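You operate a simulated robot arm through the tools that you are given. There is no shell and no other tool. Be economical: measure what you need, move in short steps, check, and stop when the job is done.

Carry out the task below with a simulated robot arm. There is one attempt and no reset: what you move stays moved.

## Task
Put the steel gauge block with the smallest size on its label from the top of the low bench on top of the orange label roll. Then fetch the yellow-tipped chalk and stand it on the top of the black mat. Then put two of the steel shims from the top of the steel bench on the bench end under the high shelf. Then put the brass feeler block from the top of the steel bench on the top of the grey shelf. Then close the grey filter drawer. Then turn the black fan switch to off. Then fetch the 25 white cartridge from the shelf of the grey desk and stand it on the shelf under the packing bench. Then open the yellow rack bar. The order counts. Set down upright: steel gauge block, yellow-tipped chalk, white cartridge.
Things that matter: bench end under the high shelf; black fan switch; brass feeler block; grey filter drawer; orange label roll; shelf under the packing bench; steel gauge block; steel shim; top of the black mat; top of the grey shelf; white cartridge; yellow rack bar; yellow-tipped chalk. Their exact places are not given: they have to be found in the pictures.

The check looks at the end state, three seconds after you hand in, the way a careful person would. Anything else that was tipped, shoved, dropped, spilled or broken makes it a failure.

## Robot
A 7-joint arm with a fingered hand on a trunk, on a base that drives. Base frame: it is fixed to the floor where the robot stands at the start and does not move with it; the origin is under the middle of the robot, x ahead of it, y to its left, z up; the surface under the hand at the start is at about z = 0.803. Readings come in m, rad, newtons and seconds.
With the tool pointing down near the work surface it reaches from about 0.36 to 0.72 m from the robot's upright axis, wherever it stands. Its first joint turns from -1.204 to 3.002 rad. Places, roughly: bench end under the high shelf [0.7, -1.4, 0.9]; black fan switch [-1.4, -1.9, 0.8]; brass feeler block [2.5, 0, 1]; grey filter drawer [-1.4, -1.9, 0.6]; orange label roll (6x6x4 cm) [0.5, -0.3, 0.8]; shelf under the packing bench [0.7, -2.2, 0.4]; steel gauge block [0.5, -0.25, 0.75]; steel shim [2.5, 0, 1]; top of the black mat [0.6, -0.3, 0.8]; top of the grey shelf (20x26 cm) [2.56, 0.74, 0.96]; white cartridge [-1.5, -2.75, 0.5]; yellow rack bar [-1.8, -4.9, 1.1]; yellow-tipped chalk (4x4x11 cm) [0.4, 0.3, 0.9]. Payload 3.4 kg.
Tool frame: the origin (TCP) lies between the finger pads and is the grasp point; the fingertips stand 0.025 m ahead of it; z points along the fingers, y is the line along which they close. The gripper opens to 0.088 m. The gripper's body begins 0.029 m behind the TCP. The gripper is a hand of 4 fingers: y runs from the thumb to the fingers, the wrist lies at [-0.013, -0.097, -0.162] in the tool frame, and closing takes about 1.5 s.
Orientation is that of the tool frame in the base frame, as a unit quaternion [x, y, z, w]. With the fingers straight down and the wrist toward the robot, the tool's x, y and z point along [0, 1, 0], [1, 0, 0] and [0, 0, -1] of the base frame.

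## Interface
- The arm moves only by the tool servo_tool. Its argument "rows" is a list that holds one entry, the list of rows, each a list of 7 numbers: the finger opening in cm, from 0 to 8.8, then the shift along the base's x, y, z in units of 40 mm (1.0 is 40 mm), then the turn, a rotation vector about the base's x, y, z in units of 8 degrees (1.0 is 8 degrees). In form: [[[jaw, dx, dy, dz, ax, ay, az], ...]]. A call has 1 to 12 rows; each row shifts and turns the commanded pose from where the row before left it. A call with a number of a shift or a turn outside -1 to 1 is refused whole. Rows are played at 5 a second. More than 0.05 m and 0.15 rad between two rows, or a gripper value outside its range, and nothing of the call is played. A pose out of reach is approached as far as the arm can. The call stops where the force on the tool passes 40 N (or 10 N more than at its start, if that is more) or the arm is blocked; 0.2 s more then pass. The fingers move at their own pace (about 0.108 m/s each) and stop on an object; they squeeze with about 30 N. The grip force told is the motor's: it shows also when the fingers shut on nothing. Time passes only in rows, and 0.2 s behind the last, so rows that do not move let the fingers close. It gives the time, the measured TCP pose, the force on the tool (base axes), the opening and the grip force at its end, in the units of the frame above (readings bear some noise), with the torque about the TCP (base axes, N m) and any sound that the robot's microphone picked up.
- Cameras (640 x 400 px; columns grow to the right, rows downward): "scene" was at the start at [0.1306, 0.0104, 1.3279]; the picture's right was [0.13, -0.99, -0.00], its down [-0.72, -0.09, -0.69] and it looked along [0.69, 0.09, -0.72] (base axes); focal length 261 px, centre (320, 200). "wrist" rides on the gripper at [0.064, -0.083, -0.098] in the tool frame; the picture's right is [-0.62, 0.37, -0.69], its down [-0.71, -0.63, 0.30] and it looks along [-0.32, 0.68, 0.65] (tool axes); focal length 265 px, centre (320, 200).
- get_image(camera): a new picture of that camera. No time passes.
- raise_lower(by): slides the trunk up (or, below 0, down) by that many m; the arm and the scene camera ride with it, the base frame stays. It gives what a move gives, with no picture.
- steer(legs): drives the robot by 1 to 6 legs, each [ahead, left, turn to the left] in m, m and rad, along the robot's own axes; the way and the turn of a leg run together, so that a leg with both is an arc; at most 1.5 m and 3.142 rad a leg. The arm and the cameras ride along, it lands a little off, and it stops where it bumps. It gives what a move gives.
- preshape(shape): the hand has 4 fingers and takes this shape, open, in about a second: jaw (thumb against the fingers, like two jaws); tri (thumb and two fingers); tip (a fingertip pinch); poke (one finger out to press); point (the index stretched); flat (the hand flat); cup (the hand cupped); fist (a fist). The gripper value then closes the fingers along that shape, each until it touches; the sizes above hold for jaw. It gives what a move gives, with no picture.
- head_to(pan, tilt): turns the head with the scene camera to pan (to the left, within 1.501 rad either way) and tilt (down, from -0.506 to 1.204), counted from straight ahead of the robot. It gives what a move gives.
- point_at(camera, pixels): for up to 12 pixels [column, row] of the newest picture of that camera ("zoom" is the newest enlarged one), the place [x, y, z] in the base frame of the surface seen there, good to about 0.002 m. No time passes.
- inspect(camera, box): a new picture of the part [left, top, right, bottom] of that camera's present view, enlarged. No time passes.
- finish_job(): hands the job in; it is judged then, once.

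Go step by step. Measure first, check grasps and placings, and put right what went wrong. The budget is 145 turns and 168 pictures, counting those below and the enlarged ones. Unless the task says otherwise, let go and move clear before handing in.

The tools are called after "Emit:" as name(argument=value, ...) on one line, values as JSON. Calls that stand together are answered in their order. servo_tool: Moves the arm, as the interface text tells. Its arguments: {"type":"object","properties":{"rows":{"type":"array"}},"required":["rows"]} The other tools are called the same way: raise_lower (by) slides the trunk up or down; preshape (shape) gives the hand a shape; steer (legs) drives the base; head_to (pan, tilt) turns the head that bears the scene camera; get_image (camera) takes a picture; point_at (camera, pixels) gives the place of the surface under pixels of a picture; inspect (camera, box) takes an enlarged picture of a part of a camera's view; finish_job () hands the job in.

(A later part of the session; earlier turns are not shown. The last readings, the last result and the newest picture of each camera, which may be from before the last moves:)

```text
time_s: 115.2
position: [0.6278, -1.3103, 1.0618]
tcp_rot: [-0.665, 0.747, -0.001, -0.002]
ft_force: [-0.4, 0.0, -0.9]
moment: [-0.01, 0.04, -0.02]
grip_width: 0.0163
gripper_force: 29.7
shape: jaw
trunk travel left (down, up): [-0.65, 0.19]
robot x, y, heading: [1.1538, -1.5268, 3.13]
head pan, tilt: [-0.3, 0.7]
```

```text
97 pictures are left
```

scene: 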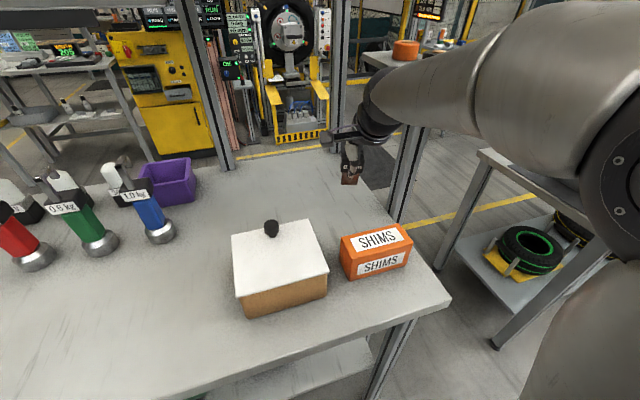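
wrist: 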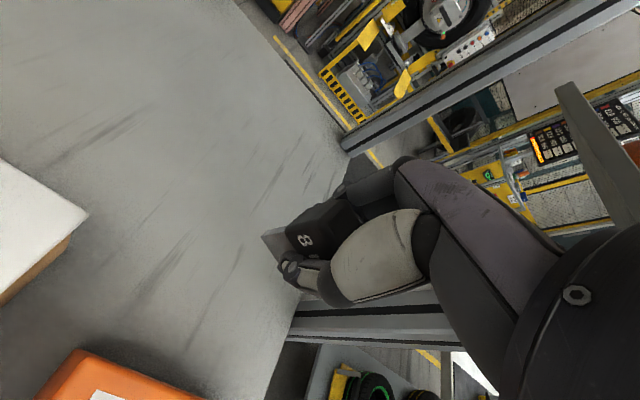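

Move over (0.56,-1.33) and lower to just above contact.

Emit:
servo_tool(rows=[[[0, -0.85, -0.25, 0, 0, 0, 0], [0, -0.85, -0.25, 0, 0, 0, 0], [0, 0, 0, -0.9, 0, 0, 0], [0, 0, 0, -0.9, 0, 0, 0], [0, 0, 0, -0.9, 0, 0, 0], [0, 0, 0, -0.3, 0, 0, 0], [0, 0, 0, 0, 0, 0, 0]]])

Emit:
inspect(camera="scene", box=[270, 100, 450, 220])

```text
time_s: 116.8
position: [0.5605, -1.3279, 0.9407]
tcp_rot: [-0.665, 0.746, -0.001, -0.001]
ft_force: [0.3, 0.2, -1.8]
moment: [0.0, 0.01, 0.03]
grip_width: 0.0167
gripper_force: 30.0
shape: jaw
trunk travel left (down, up): [-0.65, 0.19]
robot x, y, heading: [1.1546, -1.5213, 3.131]
head pan, tilt: [-0.3, 0.7]
```

```text
3.33 times, centred on (360, 160) of scene
```

zoom: 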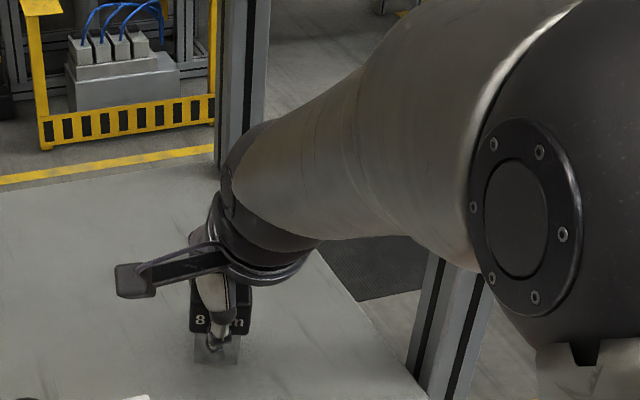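

Emit:
servo_tool(rows=[[[0, 0, 0, -0.06, 0, 0, 0], [0, 0, 0, -0.04, 0, 0, 0], [0, 0, 0, 0, 0, 0, 0]]])

```text
time_s: 117.6
position: [0.5603, -1.3284, 0.9359]
tcp_rot: [-0.666, 0.746, -0.001, -0.001]
ft_force: [-0.4, 0.2, -1.6]
moment: [-0.02, -0.03, 0.01]
grip_width: 0.0166
gripper_force: 30.3
shape: jaw
trunk travel left (down, up): [-0.65, 0.19]
robot x, y, heading: [1.1555, -1.5279, 3.132]
head pan, tilt: [-0.3, 0.7]
```

Emit:
servo_tool(rows=[[[0, 0, 0, -0.04, 0, 0, 0], [0, 0, 0, 0, 0, 0, 0]]])

Emit:
servo_tool(rows=[[[0, 0, 0, -0.03, 0, 0, 0], [0, 0, 0, 0, 0, 0, 0]]])

Emit:
inspect(camera="scene", box=[310, 170, 370, 220])

```text
time_s: 118.2
position: [0.5608, -1.3291, 0.9358]
tcp_rot: [-0.666, 0.746, -0.001, -0.002]
ft_force: [-0.1, -1.2, -1.3]
moment: [-0.01, -0.05, 0.01]
grip_width: 0.0164
gripper_force: 30.1
shape: jaw
trunk travel left (down, up): [-0.65, 0.19]
robot x, y, heading: [1.1554, -1.5283, 3.137]
head pan, tilt: [-0.3, 0.7]
```

```text
time_s: 118.8
position: [0.5604, -1.33, 0.9339]
tcp_rot: [-0.665, 0.747, -0.001, -0.002]
ft_force: [-0.2, -0.3, -1.0]
moment: [-0.01, -0.01, 0.0]
grip_width: 0.0169
gripper_force: 29.6
shape: jaw
trunk travel left (down, up): [-0.65, 0.19]
robot x, y, heading: [1.1542, -1.5214, 3.13]
head pan, tilt: [-0.3, 0.7]
```

```text
8.00 times, centred on (340, 195) of scene
```

zoom: 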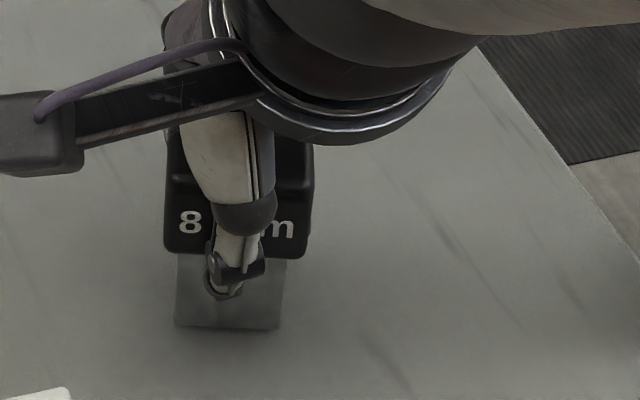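

Emit:
point_at(camera="zoom", pixels=[[225, 320], [225, 325], [225, 340], [190, 250], [230, 290]])

Emit:
servo_tool(rows=[[[0, 0, 0, -0.05, 0, 0, 0], [0, 0, 0, 0, 0, 0, 0]]])

```text
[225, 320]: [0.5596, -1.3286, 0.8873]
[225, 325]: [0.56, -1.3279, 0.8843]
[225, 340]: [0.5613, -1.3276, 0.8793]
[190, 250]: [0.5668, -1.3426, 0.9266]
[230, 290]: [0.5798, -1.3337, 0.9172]
```

```text
time_s: 119.4
position: [0.5607, -1.3293, 0.9334]
tcp_rot: [-0.666, 0.746, -0.001, -0.002]
ft_force: [-0.8, -0.9, -1.1]
moment: [0.0, 0.0, 0.03]
grip_width: 0.0166
gripper_force: 29.9
shape: jaw
trunk travel left (down, up): [-0.65, 0.19]
robot x, y, heading: [1.1526, -1.5257, 3.136]
head pan, tilt: [-0.3, 0.7]
```

Still about 2 mm off; step down more.

Emit:
servo_tool(rows=[[[0, 0, 0, -0.05, 0, 0, 0], [0, 0, 0, 0, 0, 0, 0]]])

Emit:
servo_tool(rows=[[[0, 0, 0, -0.04, 0, 0, 0], [0, 0, 0, 0, 0, 0, 0]]])

```text
time_s: 120.0
position: [0.5598, -1.3305, 0.9313]
tcp_rot: [-0.666, 0.746, -0.001, -0.002]
ft_force: [-0.5, -0.2, 1.4]
moment: [0.07, 0.03, 0.01]
grip_width: 0.0167
gripper_force: 30.5
shape: jaw
trunk travel left (down, up): [-0.65, 0.19]
robot x, y, heading: [1.158, -1.5251, 3.133]
head pan, tilt: [-0.3, 0.7]
```

```text
time_s: 120.6
position: [0.5605, -1.3298, 0.9298]
tcp_rot: [-0.666, 0.746, 0.0, -0.002]
ft_force: [-2.5, -1.2, 6.1]
moment: [0.06, 0.05, 0.06]
grip_width: 0.0175
gripper_force: 30.2
shape: jaw
trunk travel left (down, up): [-0.65, 0.19]
robot x, y, heading: [1.1539, -1.5245, 3.135]
head pan, tilt: [-0.3, 0.7]
```

Contact. Back off a hair, open, rise slowly.

Emit:
servo_tool(rows=[[[0, 0, 0, 0.03, 0, 0, 0], [2.2, 0, 0, 0, 0, 0, 0], [3, 0, 0, 0, 0, 0, 0], [4, 0, 0, 0, 0, 0, 0], [4.6, 0, 0, 0, 0, 0, 0], [4.6, 0, 0, 0, 0, 0, 0], [4.6, 0, 0, 0.3, 0, 0, 0], [4.6, 0, 0, 0.9, 0, 0, 0], [4.6, 0, 0, 1, 0, 0, 0], [4.6, 0, 0, 1, 0, 0, 0]]])

Emit:
get_image(camera="scene")

Emit:
get_image(camera="wrist")

```text
time_s: 122.8
position: [0.5613, -1.3298, 1.0593]
tcp_rot: [-0.665, 0.747, 0.0, -0.002]
ft_force: [-0.3, -0.8, 0.3]
moment: [0.03, 0.03, 0.0]
grip_width: 0.0454
gripper_force: 0.0
shape: jaw
trunk travel left (down, up): [-0.65, 0.19]
robot x, y, heading: [1.1537, -1.523, 3.131]
head pan, tilt: [-0.3, 0.7]
```

```text
94 pictures are left
```

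scene: 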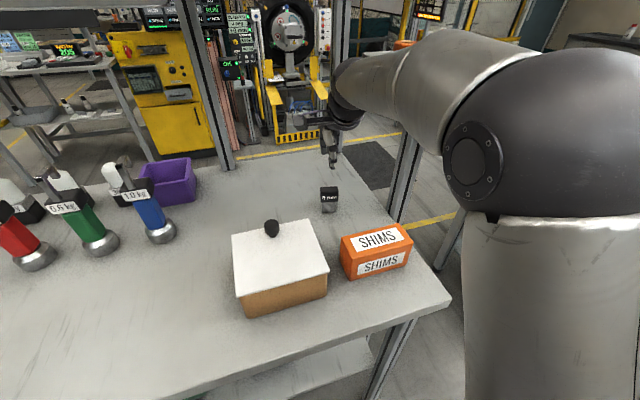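

```text
93 pictures are left
```

wrist: 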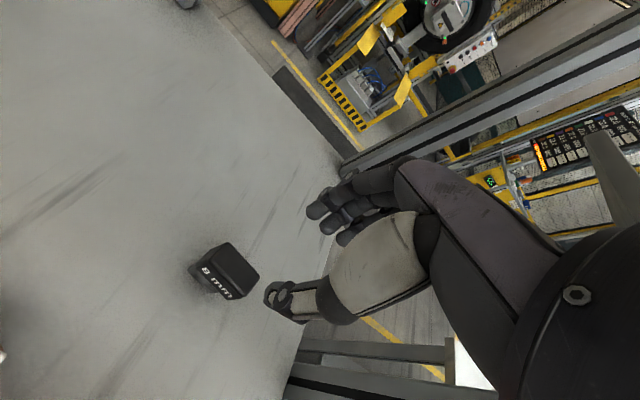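

Shim 8 mm stands. Go back for the 4 mm shim.

Emit:
steer(legs=[[-0.36, 0, 0], [0, 0, -3.13], [0, 1.49, 0]])

Emit:
raise_lower(by=0.1)

Emit:
head_to(pan=-0.3, tilt=0.6)

Emit:
get_image(camera="scene")

```text
time_s: 139.6
position: [2.1699, -0.2559, 1.0593]
tcp_rot: [0.758, 0.653, 0.002, 0.0]
ft_force: [-0.6, 0.0, -0.8]
moment: [0.0, 0.01, -0.05]
grip_width: 0.0458
gripper_force: 0.0
shape: jaw
trunk travel left (down, up): [-0.65, 0.19]
robot x, y, heading: [1.5816, -0.0403, -0.043]
head pan, tilt: [-0.3, 0.7]
```

```text
time_s: 140.9
position: [2.1696, -0.2549, 1.1576]
tcp_rot: [0.757, 0.653, 0.002, -0.002]
ft_force: [0.4, 0.0, -0.1]
moment: [-0.02, 0.02, -0.01]
grip_width: 0.0458
gripper_force: 0.0
shape: jaw
trunk travel left (down, up): [-0.75, 0.09]
robot x, y, heading: [1.5862, -0.0416, -0.044]
head pan, tilt: [-0.3, 0.7]
```

```text
time_s: 141.6
position: [2.1704, -0.2557, 1.1579]
tcp_rot: [0.757, 0.653, 0.002, -0.001]
ft_force: [0.3, -0.1, 0.0]
moment: [0.0, -0.01, 0.0]
grip_width: 0.0456
gripper_force: 0.0
shape: jaw
trunk travel left (down, up): [-0.75, 0.09]
robot x, y, heading: [1.5846, -0.0408, -0.039]
head pan, tilt: [-0.3, 0.6]
```

```text
92 pictures are left
```

scene: 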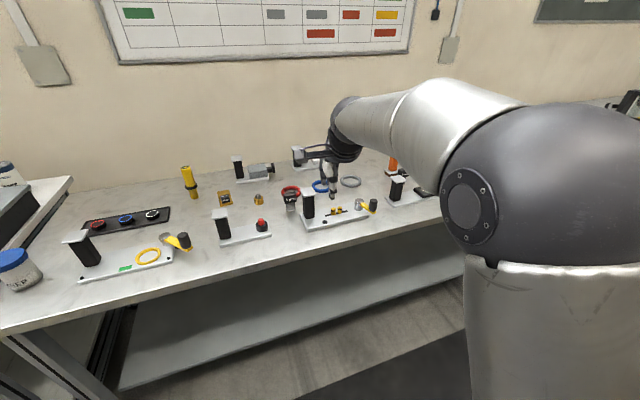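

Emit:
steer(legs=[[0.35, 0.03, 0.04]])

Emit:
head_to(pan=-0.2, tilt=0.9)

Emit:
get_image(camera="scene")

Emit:
get_image(camera="wrist")

```text
time_s: 143.8
position: [2.5246, -0.2102, 1.1574]
tcp_rot: [0.744, 0.668, 0.001, -0.001]
ft_force: [1.0, 0.4, -0.7]
moment: [0.03, -0.02, 0.0]
grip_width: 0.0457
gripper_force: 0.1
shape: jaw
trunk travel left (down, up): [-0.75, 0.09]
robot x, y, heading: [1.9259, -0.0183, -0.001]
head pan, tilt: [-0.3, 0.6]
```

```text
time_s: 144.6
position: [2.5242, -0.2099, 1.1592]
tcp_rot: [0.744, 0.668, 0.003, -0.001]
ft_force: [-0.8, 0.6, -0.7]
moment: [-0.05, 0.01, 0.0]
grip_width: 0.0454
gripper_force: 0.1
shape: jaw
trunk travel left (down, up): [-0.75, 0.09]
robot x, y, heading: [1.9323, -0.0208, -0.004]
head pan, tilt: [-0.201, 0.901]
```

```text
91 pictures are left
```

scene: 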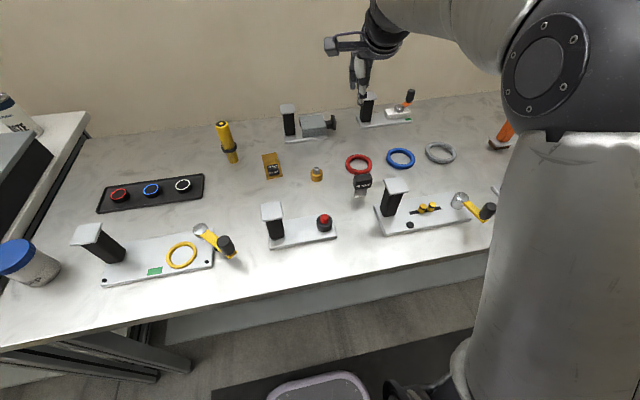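

```text
90 pictures are left
```

wrist: 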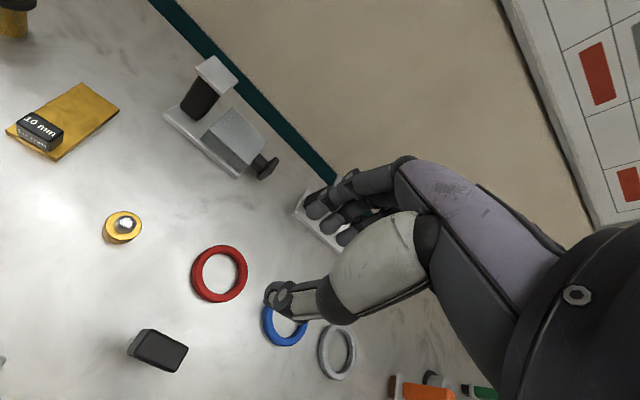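

Emit:
inspect(camera="scene", box=[320, 140, 410, 210])

Emit:
point_at(camera="wrist", pixels=[[145, 330], [187, 348], [175, 370], [133, 352], [160, 350], [130, 345]])

```text
5.71 times, centred on (365, 175) of scene
```

zoom: 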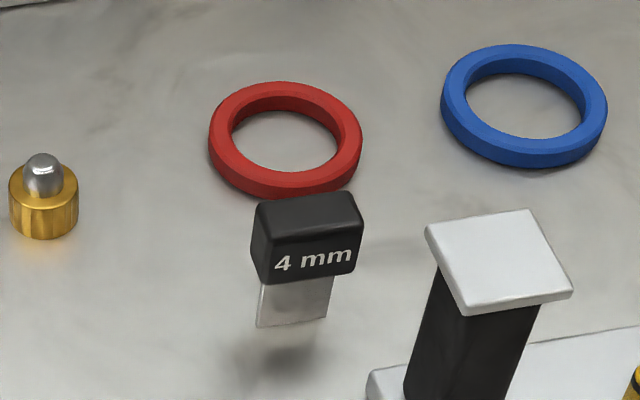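

```text
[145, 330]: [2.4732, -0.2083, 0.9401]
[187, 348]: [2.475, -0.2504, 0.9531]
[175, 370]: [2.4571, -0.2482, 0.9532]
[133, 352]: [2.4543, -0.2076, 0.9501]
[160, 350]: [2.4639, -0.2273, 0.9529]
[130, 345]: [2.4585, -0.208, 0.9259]
```

The 4 mm shim (centre (2.465,-0.229)) has a 0.997-high post right behind it at (2.38,-0.254), where my thumb side would be. I'll try turning the hand by -84° so that the wrist lies toward +y.

Emit:
servo_tool(rows=[[[6, -0.15, -0.05, 0, 0, 0, -1], [6, -0.15, -0.05, 0, 0, 0, -1], [6, -0.15, -0.05, 0, 0, 0, -1], [6, -0.15, -0.05, 0, 0, 0, -1], [6, -0.15, -0.05, 0, 0, 0, -1], [6, -0.15, -0.05, 0, 0, 0, -1], [6, -0.15, -0.05, 0, 0, 0, -1], [6, -0.15, -0.05, 0, 0, 0, -1], [6, -0.15, -0.05, 0, 0, 0, -1], [6, -0.13, -0.02, 0, 0, 0, -1], [6, 0, 0, 0, 0, 0, -0.25], [6, 0, 0, 0, 0, 0, 0]]])

Emit:
get_image(camera="scene")

Emit:
get_image(camera="wrist")

```text
time_s: 147.2
position: [2.463, -0.2407, 1.1657]
tcp_rot: [1.0, 0.003, 0.01, -0.021]
ft_force: [0.6, 0.1, 0.5]
moment: [-0.02, -0.01, -0.02]
grip_width: 0.0596
gripper_force: 0.0
shape: jaw
trunk travel left (down, up): [-0.75, 0.09]
robot x, y, heading: [1.928, -0.0151, 0.001]
head pan, tilt: [-0.201, 0.901]
```

```text
88 pictures are left
```

scene: 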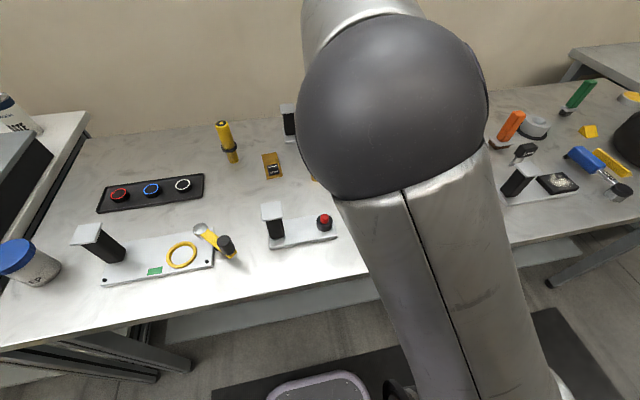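

```text
87 pictures are left
```

wrist: 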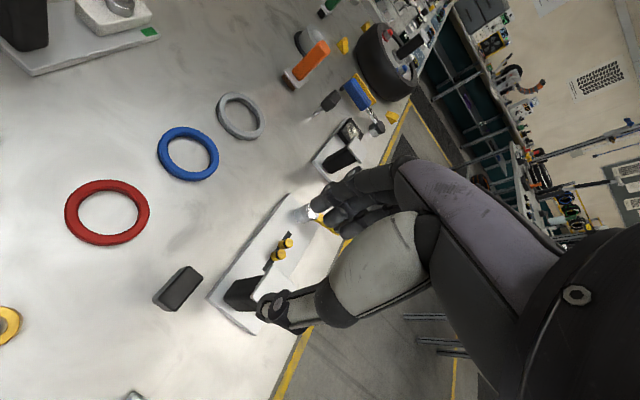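

Almost reached (at a joint limit). Drive left 0.15 m so this yaw is easier, and bring the hand back over the shim.

Emit:
steer(legs=[[0, 0.16, 0]])

Emit:
servo_tool(rows=[[[6, 0, -0.8, 0, 0, 0, 0], [6, 0, -0.8, 0, 0, 0, 0], [6, 0, -0.8, 0, 0, 0, 0], [6, 0, -0.8, 0, 0, 0, 0], [6, 0, -0.5, 0, 0, 0, 0], [6, 0, 0, 0, 0, 0, 0]]])

Emit:
get_image(camera="wrist")

```text
time_s: 148.6
position: [2.4625, -0.0846, 1.1599]
tcp_rot: [1.0, 0.002, 0.005, -0.02]
ft_force: [0.0, 0.7, -0.2]
moment: [-0.05, 0.0, -0.02]
grip_width: 0.0594
gripper_force: 0.0
shape: jaw
trunk travel left (down, up): [-0.75, 0.09]
robot x, y, heading: [1.9298, 0.1398, -0.004]
head pan, tilt: [-0.201, 0.901]
```

```text
time_s: 150.0
position: [2.4639, -0.2325, 1.1587]
tcp_rot: [1.0, 0.002, 0.004, -0.021]
ft_force: [-0.3, -0.4, 0.5]
moment: [-0.04, 0.01, 0.03]
grip_width: 0.0597
gripper_force: 0.0
shape: jaw
trunk travel left (down, up): [-0.75, 0.09]
robot x, y, heading: [1.9279, 0.1433, -0.006]
head pan, tilt: [-0.201, 0.901]
```

```text
86 pictures are left
```

wrist: 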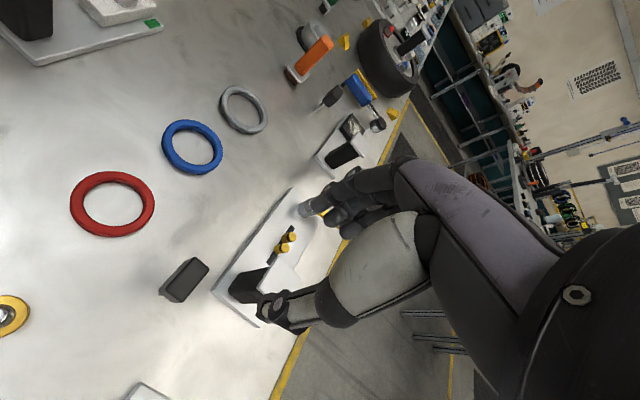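

Emit:
servo_tool(rows=[[[6, 0.03, 0.1, 0, -0.3, 0.05, 0.2], [6, 0, 0, -1, 0, 0, 0], [6, 0, 0, -1, 0, 0, 0], [6, 0, 0, -1, 0, 0, 0], [6, 0, 0, -0.7, 0, 0, 0], [6, 0, 0, 0, 0, 0, 0]]])

Emit:
get_image(camera="wrist")

Emit:
get_image(camera="scene")

```text
time_s: 151.4
position: [2.4649, -0.2283, 1.012]
tcp_rot: [1.0, 0.016, 0.002, 0.001]
ft_force: [0.8, -0.1, 0.6]
moment: [-0.03, 0.02, 0.0]
grip_width: 0.0596
gripper_force: 0.0
shape: jaw
trunk travel left (down, up): [-0.75, 0.09]
robot x, y, heading: [1.933, 0.1374, -0.004]
head pan, tilt: [-0.201, 0.901]
```

```text
85 pictures are left
```

wrist: 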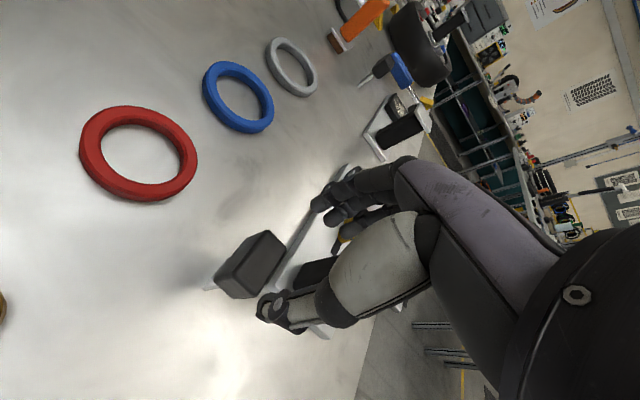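

```text
84 pictures are left
```

scene: 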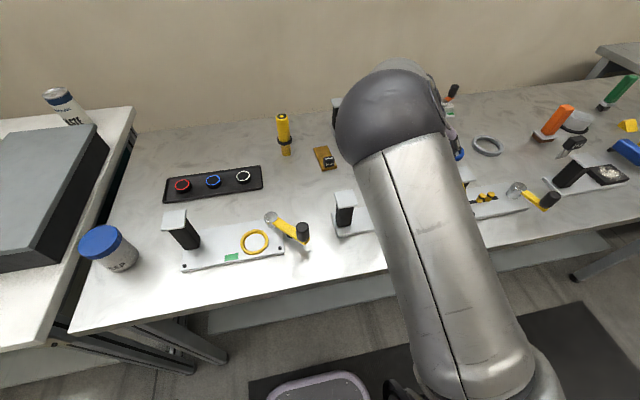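

Orientation good. Descend to z 0.942.

Emit:
servo_tool(rows=[[[6, 0, 0, -0.6, 0, 0, 0], [6, 0, 0, -0.6, 0, 0, 0], [6, 0, 0, -0.55, 0, 0, 0], [6, 0, 0, 0, 0, 0, 0]]])

Emit:
get_image(camera="wrist")

```text
time_s: 152.4
position: [2.4633, -0.2299, 0.9416]
tcp_rot: [1.0, 0.016, 0.003, 0.0]
ft_force: [0.2, 0.4, 0.3]
moment: [0.0, -0.02, 0.01]
grip_width: 0.0594
gripper_force: 0.2
shape: jaw
trunk travel left (down, up): [-0.75, 0.09]
robot x, y, heading: [1.9271, 0.1425, -0.006]
head pan, tilt: [-0.201, 0.901]
```

```text
83 pictures are left
```

wrist: 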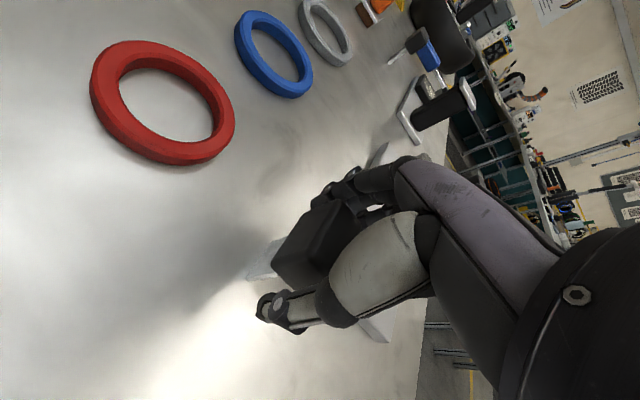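

Head is between thumb and fingers. Close and lift.

Emit:
servo_tool(rows=[[[3, 0, 0, 0, 0, 0, 0], [0, 0, 0, 0, 0, 0, 0], [0, 0, 0, 0, 0, 0, 0], [0, 0, 0, 0, 0, 0, 0], [0, 0, 0, 0, 0, 0, 0], [0, 0, 0, 0.7, 0, 0, 0], [0, 0, 0, 1, 0, 0, 0], [0, 0, 0, 1, 0, 0, 0], [0, 0, 0, 1, 0, 0, 0], [0, 0, 0, 1, 0, 0, 0], [0, 0, 0, 0.5, 0, 0, 0], [0, 0, 0, 0, 0, 0, 0]]])

Emit:
get_image(camera="wrist")

```text
time_s: 155.0
position: [2.4652, -0.2289, 1.1504]
tcp_rot: [1.0, 0.016, 0.0, 0.0]
ft_force: [0.0, -0.1, 0.2]
moment: [0.02, 0.01, -0.02]
grip_width: 0.0382
gripper_force: 29.9
shape: jaw
trunk travel left (down, up): [-0.75, 0.09]
robot x, y, heading: [1.9281, 0.1395, -0.006]
head pan, tilt: [-0.201, 0.901]
```

```text
82 pictures are left
```

wrist: 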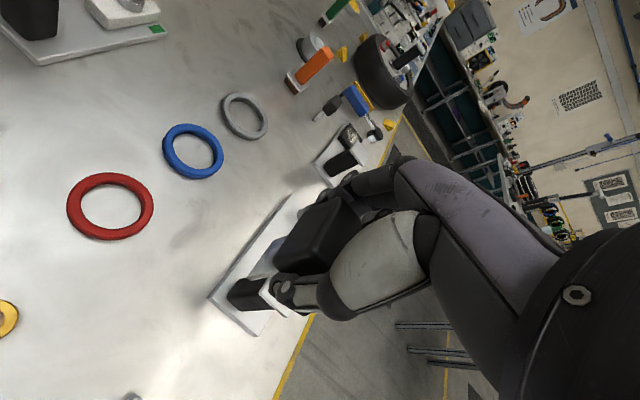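

4 mm shim held (3.8 cm grip). Back out, rotate the hand back, and drive to the packing bench.

Emit:
steer(legs=[[-0.42, 0, 0]])

Emit:
servo_tool(rows=[[[0, 0, 0.36, 0, 0, 0, 1], [0, 0, 0.36, 0, 0, 0, 1], [0, 0, 0.36, 0, 0, 0, 1], [0, 0, 0.36, 0, 0, 0, 1], [0, 0, 0.36, 0, 0, 0, 1], [0, 0, 0.36, 0, 0, 0, 1], [0, 0, 0.36, 0, 0, 0, 1], [0, 0, 0.36, 0, 0, 0, 1], [0, 0, 0.36, 0, 0, 0, 1], [0, 0, 0.36, 0, 0, 0, 1], [0, 0, 0, 0, 0, 0, 0.2], [0, 0, 0, 0, 0, 0, 0]]])

Emit:
steer(legs=[[0, -1.0, 0.0], [0, -0.61, 0.0], [0, 0, 3.14]])

Emit:
raise_lower(by=-0.1)

Emit:
head_to(pan=-0.3, tilt=0.7)

Emit:
get_image(camera="scene")

```text
time_s: 157.6
position: [2.0428, -0.2257, 1.1507]
tcp_rot: [1.0, 0.018, 0.001, 0.0]
ft_force: [0.0, 0.6, -1.8]
moment: [-0.02, -0.02, 0.01]
grip_width: 0.0381
gripper_force: 29.3
shape: jaw
trunk travel left (down, up): [-0.75, 0.09]
robot x, y, heading: [1.5014, 0.14, 0.001]
head pan, tilt: [-0.201, 0.901]
```

```text
time_s: 160.2
position: [2.0418, -0.0822, 1.1505]
tcp_rot: [0.744, 0.668, 0.0, -0.001]
ft_force: [-0.1, 1.1, -1.6]
moment: [-0.01, -0.02, -0.01]
grip_width: 0.0378
gripper_force: 30.4
shape: jaw
trunk travel left (down, up): [-0.75, 0.09]
robot x, y, heading: [1.5055, 0.137, 0.005]
head pan, tilt: [-0.201, 0.901]
```

```text
time_s: 175.6
position: [0.9789, -1.2024, 1.1506]
tcp_rot: [-0.639, 0.769, 0.0, 0.0]
ft_force: [0.3, 0.5, -0.6]
moment: [0.01, 0.0, -0.02]
grip_width: 0.0378
gripper_force: 30.2
shape: jaw
trunk travel left (down, up): [-0.75, 0.09]
robot x, y, heading: [1.4996, -1.4651, 3.067]
head pan, tilt: [-0.201, 0.901]
```

```text
time_s: 177.0
position: [0.9786, -1.2043, 1.0508]
tcp_rot: [-0.639, 0.769, 0.0, -0.001]
ft_force: [-0.3, -0.1, -0.5]
moment: [0.01, -0.01, 0.03]
grip_width: 0.0378
gripper_force: 29.6
shape: jaw
trunk travel left (down, up): [-0.65, 0.19]
robot x, y, heading: [1.4968, -1.4623, 3.068]
head pan, tilt: [-0.201, 0.901]
```

```text
time_s: 177.7
position: [0.9794, -1.2036, 1.0514]
tcp_rot: [-0.639, 0.769, 0.0, 0.0]
ft_force: [-0.3, -0.7, -0.5]
moment: [0.0, 0.0, 0.05]
grip_width: 0.0379
gripper_force: 30.2
shape: jaw
trunk travel left (down, up): [-0.65, 0.19]
robot x, y, heading: [1.5018, -1.4674, 3.069]
head pan, tilt: [-0.3, 0.7]
```

```text
81 pictures are left
```

scene: 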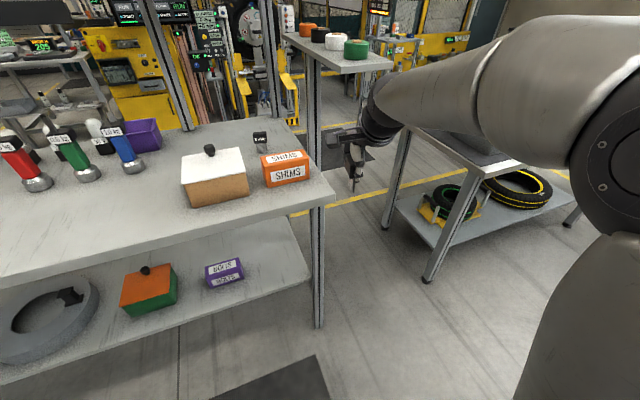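

Emit:
steer(legs=[[0, 0.03, 0.07], [0.35, 0, 0]])

Emit:
get_image(camera="scene")

Emit:
get_image(camera="wrist")

```text
time_s: 180.4
position: [0.6114, -1.2636, 1.0513]
tcp_rot: [-0.662, 0.75, 0.0, 0.0]
ft_force: [-0.5, 0.8, -0.5]
moment: [0.03, 0.0, 0.02]
grip_width: 0.0378
gripper_force: 30.4
shape: jaw
trunk travel left (down, up): [-0.65, 0.19]
robot x, y, heading: [1.1502, -1.495, 3.131]
head pan, tilt: [-0.3, 0.7]
```

```text
80 pictures are left
```

scene: 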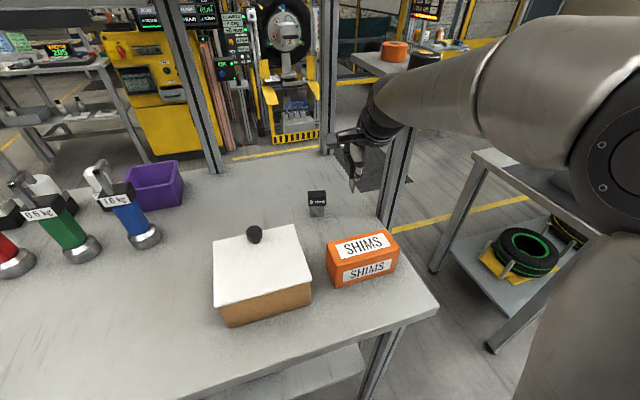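

```text
79 pictures are left
```

wrist: 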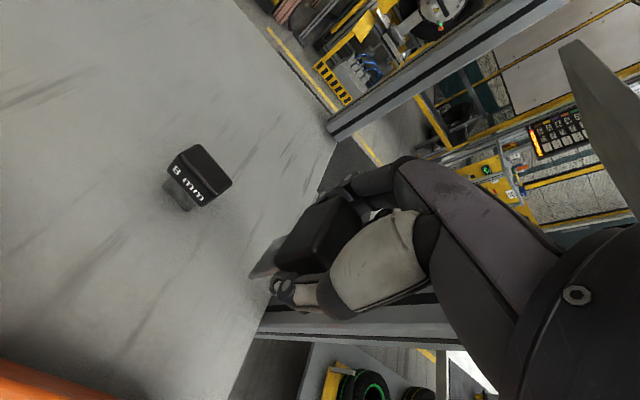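

Emit:
servo_tool(rows=[[[0, 0.6, 0.05, 0, 0, 0, 0], [0, 0, 0, -0.9, 0, 0, 0], [0, 0, 0, -0.9, 0, 0, 0], [0, 0, 0, -0.85, 0, 0, 0], [0, 0, 0, 0, 0, 0, 0]]])

Emit:
servo_tool(rows=[[[0, 0, 0, -0.08, 0, 0, 0], [0, 0, 0, 0, 0, 0, 0]]])

Emit:
inspect(camera="scene", box=[300, 150, 420, 240])

```text
time_s: 181.6
position: [0.637, -1.2611, 0.9459]
tcp_rot: [-0.662, 0.75, 0.0, -0.001]
ft_force: [-0.4, -0.2, -0.9]
moment: [0.03, 0.0, 0.01]
grip_width: 0.038
gripper_force: 30.4
shape: jaw
out of reach, approached as far as the arm can: row 1
trunk travel left (down, up): [-0.65, 0.19]
robot x, y, heading: [1.1485, -1.4898, 3.132]
head pan, tilt: [-0.3, 0.7]
```

```text
time_s: 182.2
position: [0.6363, -1.2609, 0.944]
tcp_rot: [-0.662, 0.749, -0.002, -0.001]
ft_force: [0.0, -0.7, -0.7]
moment: [0.0, -0.02, 0.03]
grip_width: 0.0377
gripper_force: 30.4
shape: jaw
trunk travel left (down, up): [-0.65, 0.19]
robot x, y, heading: [1.1476, -1.4914, 3.131]
head pan, tilt: [-0.3, 0.7]
```

```text
4.44 times, centred on (360, 195) of scene
```

zoom: 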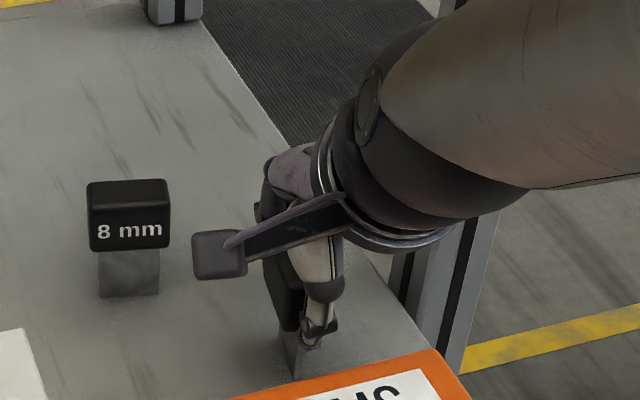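

Emit:
servo_tool(rows=[[[0, 0, 0, -0.08, 0, 0, 0], [0, 0, 0, 0, 0, 0, 0]]])

Emit:
servo_tool(rows=[[[0, 0, 0, -0.06, 0, 0, 0], [0, 0, 0, 0, 0, 0, 0]]])

```text
time_s: 182.8
position: [0.6361, -1.2617, 0.9399]
tcp_rot: [-0.662, 0.749, 0.001, -0.002]
ft_force: [0.4, -0.5, 4.0]
moment: [0.02, 0.09, -0.03]
grip_width: 0.0377
gripper_force: 30.2
shape: jaw
trunk travel left (down, up): [-0.65, 0.19]
robot x, y, heading: [1.1475, -1.4932, 3.137]
head pan, tilt: [-0.3, 0.7]
```

```text
time_s: 183.4
position: [0.6365, -1.2617, 0.9394]
tcp_rot: [-0.662, 0.75, 0.002, -0.003]
ft_force: [-1.6, 0.2, 15.7]
moment: [0.05, 0.14, 0.0]
grip_width: 0.0382
gripper_force: 29.9
shape: jaw
trunk travel left (down, up): [-0.65, 0.19]
robot x, y, heading: [1.1485, -1.4958, 3.133]
head pan, tilt: [-0.3, 0.7]
```

Firm contact at z 0.940. Back off slightly, open, rise.

Emit:
servo_tool(rows=[[[0, 0, 0, 0.08, 0, 0, 0], [0, 0, 0, 0, 0, 0, 0], [4.2, 0, 0, 0, 0, 0, 0], [5, 0, 0, 0, 0, 0, 0], [5.6, 0, 0, 0, 0, 0, 0], [5.6, 0, 0, 0, 0, 0, 0], [5.6, 0, 0, 0.3, 0, 0, 0], [5.6, 0, 0, 0.9, 0, 0, 0], [5.6, 0, 0, 1, 0, 0, 0], [5.6, 0, 0, 1, 0, 0, 0]]])

Emit:
get_image(camera="scene")

```text
time_s: 185.6
position: [0.6355, -1.262, 1.0679]
tcp_rot: [-0.663, 0.749, 0.0, -0.001]
ft_force: [0.9, 0.4, -0.3]
moment: [0.01, 0.01, 0.0]
grip_width: 0.0556
gripper_force: 0.0
shape: jaw
trunk travel left (down, up): [-0.65, 0.19]
robot x, y, heading: [1.1487, -1.4922, 3.129]
head pan, tilt: [-0.3, 0.7]
```

```text
77 pictures are left
```

scene: 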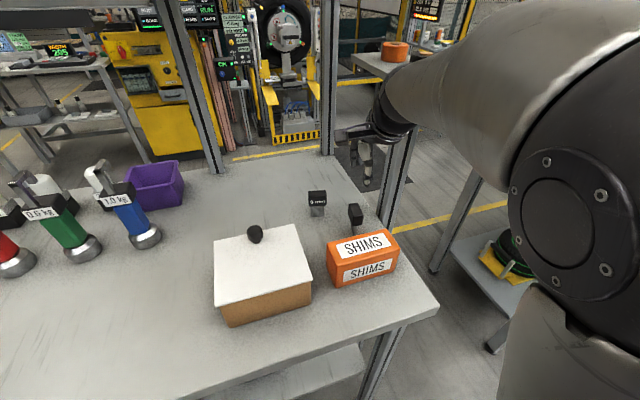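

Both shims stand. Back to the steel bench for the brass feeler block.

Emit:
steer(legs=[[-0.36, 0, 0], [0, 0, -3.1], [0, 1.0, 0], [0, 0.7, 0]])

Emit:
raise_lower(by=0.1)

Emit:
head_to(pan=-0.3, tilt=0.7)

```text
time_s: 203.3
position: [1.9207, -0.002, 1.0667]
tcp_rot: [0.721, 0.693, 0.001, -0.001]
ft_force: [0.2, 0.3, -0.8]
moment: [-0.01, -0.01, 0.01]
grip_width: 0.0557
gripper_force: 0.0
shape: jaw
trunk travel left (down, up): [-0.65, 0.19]
robot x, y, heading: [1.3925, 0.1839, 0.068]
head pan, tilt: [-0.3, 0.7]
```

```text
time_s: 204.6
position: [1.9223, -0.0017, 1.1671]
tcp_rot: [0.721, 0.693, 0.001, -0.001]
ft_force: [-0.7, -0.6, -0.2]
moment: [0.03, 0.01, 0.01]
grip_width: 0.056
gripper_force: 0.0
shape: jaw
trunk travel left (down, up): [-0.75, 0.09]
robot x, y, heading: [1.3905, 0.1819, 0.076]
head pan, tilt: [-0.3, 0.7]
```

```text
time_s: 205.2
position: [1.9214, -0.0026, 1.1676]
tcp_rot: [0.721, 0.693, 0.001, -0.001]
ft_force: [1.2, -0.8, -0.3]
moment: [-0.02, -0.02, 0.0]
grip_width: 0.0555
gripper_force: 0.0
shape: jaw
trunk travel left (down, up): [-0.75, 0.09]
robot x, y, heading: [1.3911, 0.1862, 0.072]
head pan, tilt: [-0.3, 0.7]
```

Emit:
steer(legs=[[0, 0.0, -0.07], [0.56, 0.03, 0]])

Emit:
head_to(pan=-0.35, tilt=0.85)

Emit:
get_image(camera="scene")

Emit:
get_image(camera="wrist")

```text
time_s: 208.9
position: [2.4639, -0.0037, 1.167]
tcp_rot: [0.743, 0.67, 0.001, -0.001]
ft_force: [-0.4, -0.6, 0.3]
moment: [-0.03, 0.0, 0.0]
grip_width: 0.0557
gripper_force: 0.0
shape: jaw
trunk travel left (down, up): [-0.75, 0.09]
robot x, y, heading: [1.9493, 0.2197, 0.005]
head pan, tilt: [-0.3, 0.7]
```

```text
time_s: 209.6
position: [2.4621, -0.0029, 1.1667]
tcp_rot: [0.743, 0.669, 0.001, 0.001]
ft_force: [-0.4, -0.4, -0.1]
moment: [0.03, 0.02, 0.0]
grip_width: 0.0557
gripper_force: 0.0
shape: jaw
trunk travel left (down, up): [-0.75, 0.09]
robot x, y, heading: [1.9467, 0.2194, 0.011]
head pan, tilt: [-0.351, 0.85]
```

```text
76 pictures are left
```

scene: 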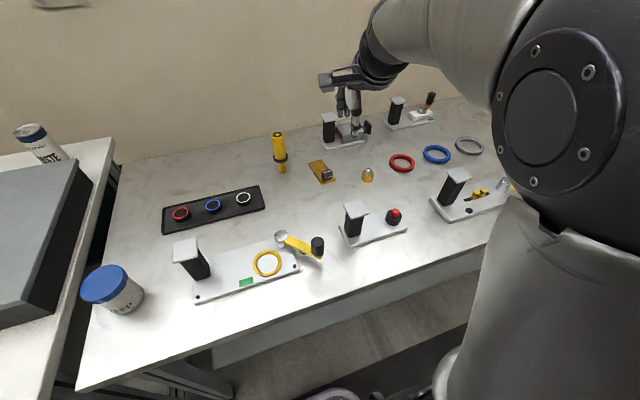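

```text
75 pictures are left
```

wrist: 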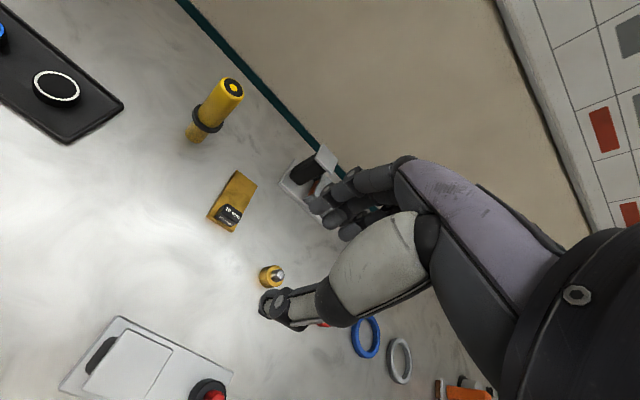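

Emit:
inspect(camera="scene", box=[295, 150, 355, 195])

Emit:
point_at(camera="scene", pixels=[[367, 168], [281, 137], [350, 205], [330, 118]])

```text
8.89 times, centred on (325, 172) of scene
```

zoom: 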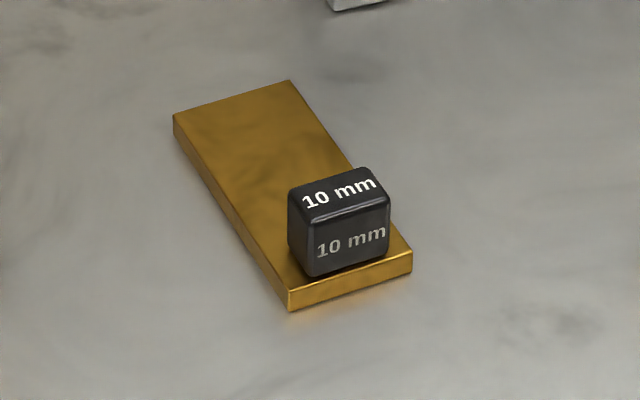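

```text
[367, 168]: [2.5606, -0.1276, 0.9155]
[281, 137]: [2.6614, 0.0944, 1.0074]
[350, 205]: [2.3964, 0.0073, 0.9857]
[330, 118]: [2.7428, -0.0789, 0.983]
```

Emit:
point_at(camera="zoom", pixels=[[292, 190], [365, 168], [388, 190], [312, 212], [340, 190], [315, 270], [388, 250], [292, 255], [176, 118], [288, 82], [290, 292], [410, 255]])

```text
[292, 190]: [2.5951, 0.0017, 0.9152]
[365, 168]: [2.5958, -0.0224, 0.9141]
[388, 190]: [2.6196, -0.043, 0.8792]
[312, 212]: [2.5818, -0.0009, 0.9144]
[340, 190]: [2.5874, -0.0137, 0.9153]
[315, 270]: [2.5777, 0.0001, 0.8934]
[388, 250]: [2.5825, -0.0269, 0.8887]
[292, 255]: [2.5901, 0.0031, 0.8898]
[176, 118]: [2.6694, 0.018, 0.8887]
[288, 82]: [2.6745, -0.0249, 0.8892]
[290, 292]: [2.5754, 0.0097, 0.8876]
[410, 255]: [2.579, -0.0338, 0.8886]
```

Knob centre (2.588,-0.0125), z 0.889–0.915; plate yaw ≈ +5°, running to +x. I'll grip the knob closing along x.

Emit:
servo_tool(rows=[[[5, 0.8, -0.06, 0, 0, 0, 0.35], [5, 0.8, -0.06, 0, 0, 0, 0.35], [5, 0.8, -0.06, 0, 0, 0, 0.35], [5, 0.73, -0.06, 0, 0, 0, 0.35], [5, 0, 0, -1, 0, 0, 0], [5, 0, 0, -1, 0, 0, 0], [5, 0, 0, -1, 0, 0, 0], [5, 0, 0, -1, 0, 0, 0], [5, 0, 0, -1, 0, 0, 0], [5, 0, 0, 0, 0, 0, 0]]])

Emit:
get_image(camera="wrist")

Emit:
inspect(camera="scene", box=[280, 110, 400, 200])

```text
time_s: 211.8
position: [2.5863, -0.0117, 0.9664]
tcp_rot: [0.674, 0.738, 0.002, 0.001]
ft_force: [-0.1, -0.6, -0.8]
moment: [-0.02, -0.01, 0.03]
grip_width: 0.0506
gripper_force: 0.0
shape: jaw
trunk travel left (down, up): [-0.75, 0.09]
robot x, y, heading: [1.9461, 0.2191, 0.01]
head pan, tilt: [-0.351, 0.85]
```

```text
73 pictures are left
```

wrist: 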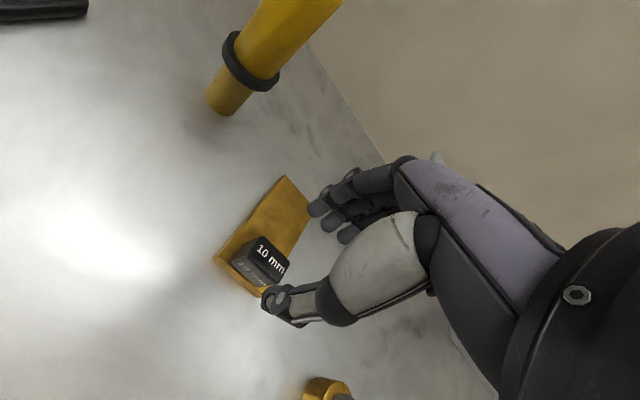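

```text
4.44 times, centred on (340, 155) of scene
```

zoom: 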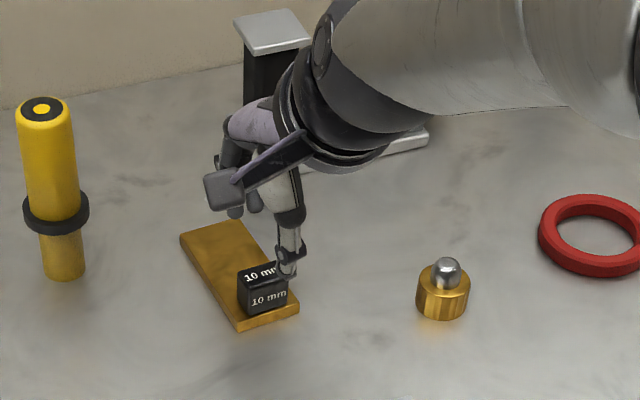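

Emit:
servo_tool(rows=[[[5, 0.04, -0.02, -0.6, 0, 0, 0], [5, 0, 0, -0.6, 0, 0, 0], [5, 0, 0, 0, 0, 0, 0]]])

Emit:
servo_tool(rows=[[[2, 0, 0, 0, 0, 0, 0], [0, 0, 0, 0, 0, 0, 0], [0, 0, 0, 0, 0, 0, 0], [0, 0, 0, 0, 0, 0, 0], [0, 0, 0, 0, 0, 0, 0], [0, 0, 0, 0.3, 0, 0, 0], [0, 0, 0, 0.5, 0, 0, 0], [0, 0, 0, 0, 0, 0, 0]]])

Emit:
get_image(camera="wrist")

Emit:
inspect(camera="scene", box=[280, 110, 400, 200])

```text
time_s: 212.6
position: [2.5888, -0.0135, 0.918]
tcp_rot: [0.675, 0.738, 0.0, -0.001]
ft_force: [0.2, 0.3, 0.7]
moment: [-0.03, -0.01, -0.03]
grip_width: 0.0505
gripper_force: 0.1
shape: jaw
trunk travel left (down, up): [-0.75, 0.09]
robot x, y, heading: [1.9478, 0.219, 0.007]
head pan, tilt: [-0.351, 0.85]
```

```text
time_s: 214.4
position: [2.5889, -0.0134, 0.9516]
tcp_rot: [0.674, 0.739, 0.001, -0.001]
ft_force: [0.1, -0.4, -1.4]
moment: [0.0, 0.03, 0.01]
grip_width: 0.0156
gripper_force: 30.3
shape: jaw
trunk travel left (down, up): [-0.75, 0.09]
robot x, y, heading: [1.946, 0.2227, 0.01]
head pan, tilt: [-0.351, 0.85]
```

```text
71 pictures are left
```

wrist: 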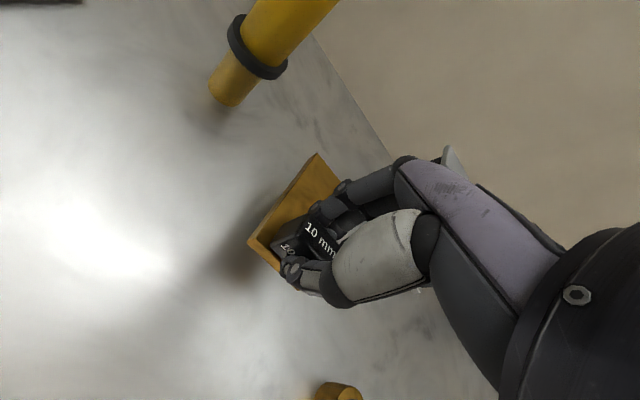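

```text
4.44 times, centred on (340, 155) of scene
```

zoom: 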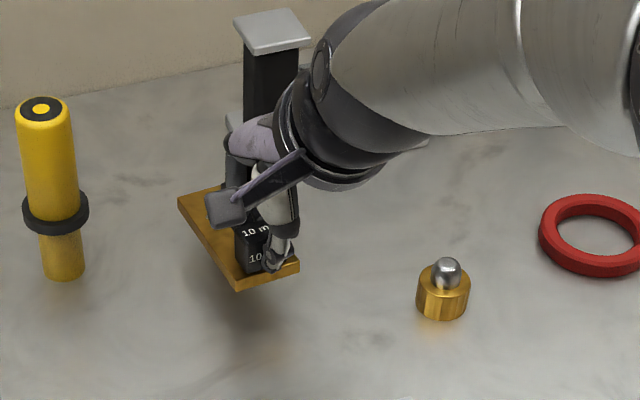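

Brass block is held level. Raise and drive left to the grey shelf.

Emit:
servo_tool(rows=[[[0, 0, 0, 1, 0, 0, 0], [0, 0, 0, 1, 0, 0, 0], [0, -0.4, 0, 1, 0, 0, 0], [0, -0.8, 0, 1, 0, 0, 0], [0, -0.8, 0, 1, 0, 0, 0], [0, 0, 0, 0, 0, 0, 0]]])

Emit:
steer(legs=[[0, 0.74, 0]])

Emit:
head_to(pan=-0.3, tilt=0.85)

Emit:
get_image(camera="scene")

```text
refused: row 4 steps farther than a row can; nothing moved
```

```text
time_s: 217.7
position: [2.5829, 0.6108, 0.9528]
tcp_rot: [0.676, 0.736, -0.003, 0.009]
ft_force: [-1.0, -6.5, 0.2]
moment: [-0.19, 0.02, -0.11]
grip_width: 0.0153
gripper_force: 29.6
shape: jaw
trunk travel left (down, up): [-0.75, 0.09]
robot x, y, heading: [1.939, 0.8541, 0.012]
head pan, tilt: [-0.351, 0.85]
stopped in leg 1: the force on the tool passed its limit at 54 N (the readings are from after the stop); the commanded pose is now the measured one
```

```text
time_s: 218.3
position: [2.5828, 0.6127, 0.9532]
tcp_rot: [0.676, 0.737, -0.002, 0.009]
ft_force: [-1.0, -9.4, -0.5]
moment: [-0.25, 0.06, -0.18]
grip_width: 0.0151
gripper_force: 30.2
shape: jaw
trunk travel left (down, up): [-0.75, 0.09]
robot x, y, heading: [1.9399, 0.853, 0.013]
head pan, tilt: [-0.3, 0.85]
```

```text
69 pictures are left
```

scene: 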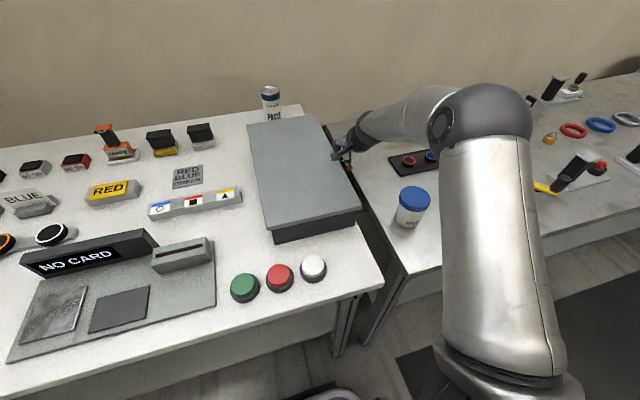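

The raise was refused, so the drive swept low and bumped the grey shelf — I must see whether the yellow cylinder was struck.

Emit:
head_to(pan=-0.85, tilt=0.75)

Emit:
get_image(camera="scene")

Emit:
get_image(camera="wrist")

```text
time_s: 219.3
position: [2.5833, 0.6111, 0.9523]
tcp_rot: [0.675, 0.737, -0.003, 0.008]
ft_force: [-0.3, -10.6, 0.5]
moment: [-0.33, 0.03, -0.15]
grip_width: 0.0149
gripper_force: 30.0
shape: jaw
trunk travel left (down, up): [-0.75, 0.09]
robot x, y, heading: [1.9388, 0.859, 0.007]
head pan, tilt: [-0.85, 0.75]
```

```text
68 pictures are left
```

scene: 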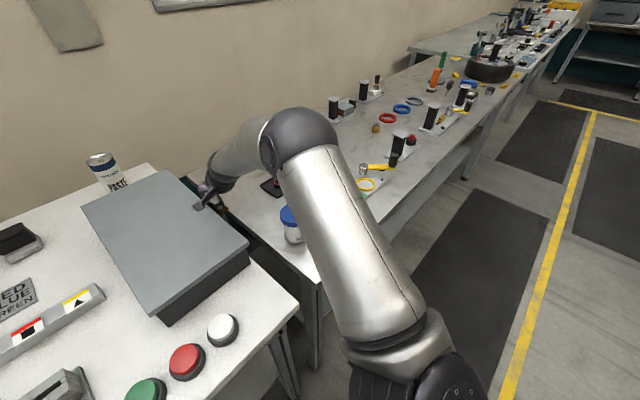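

```text
67 pictures are left
```

wrist: 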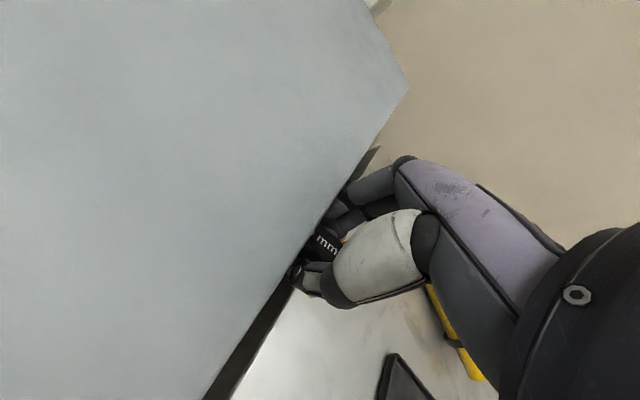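

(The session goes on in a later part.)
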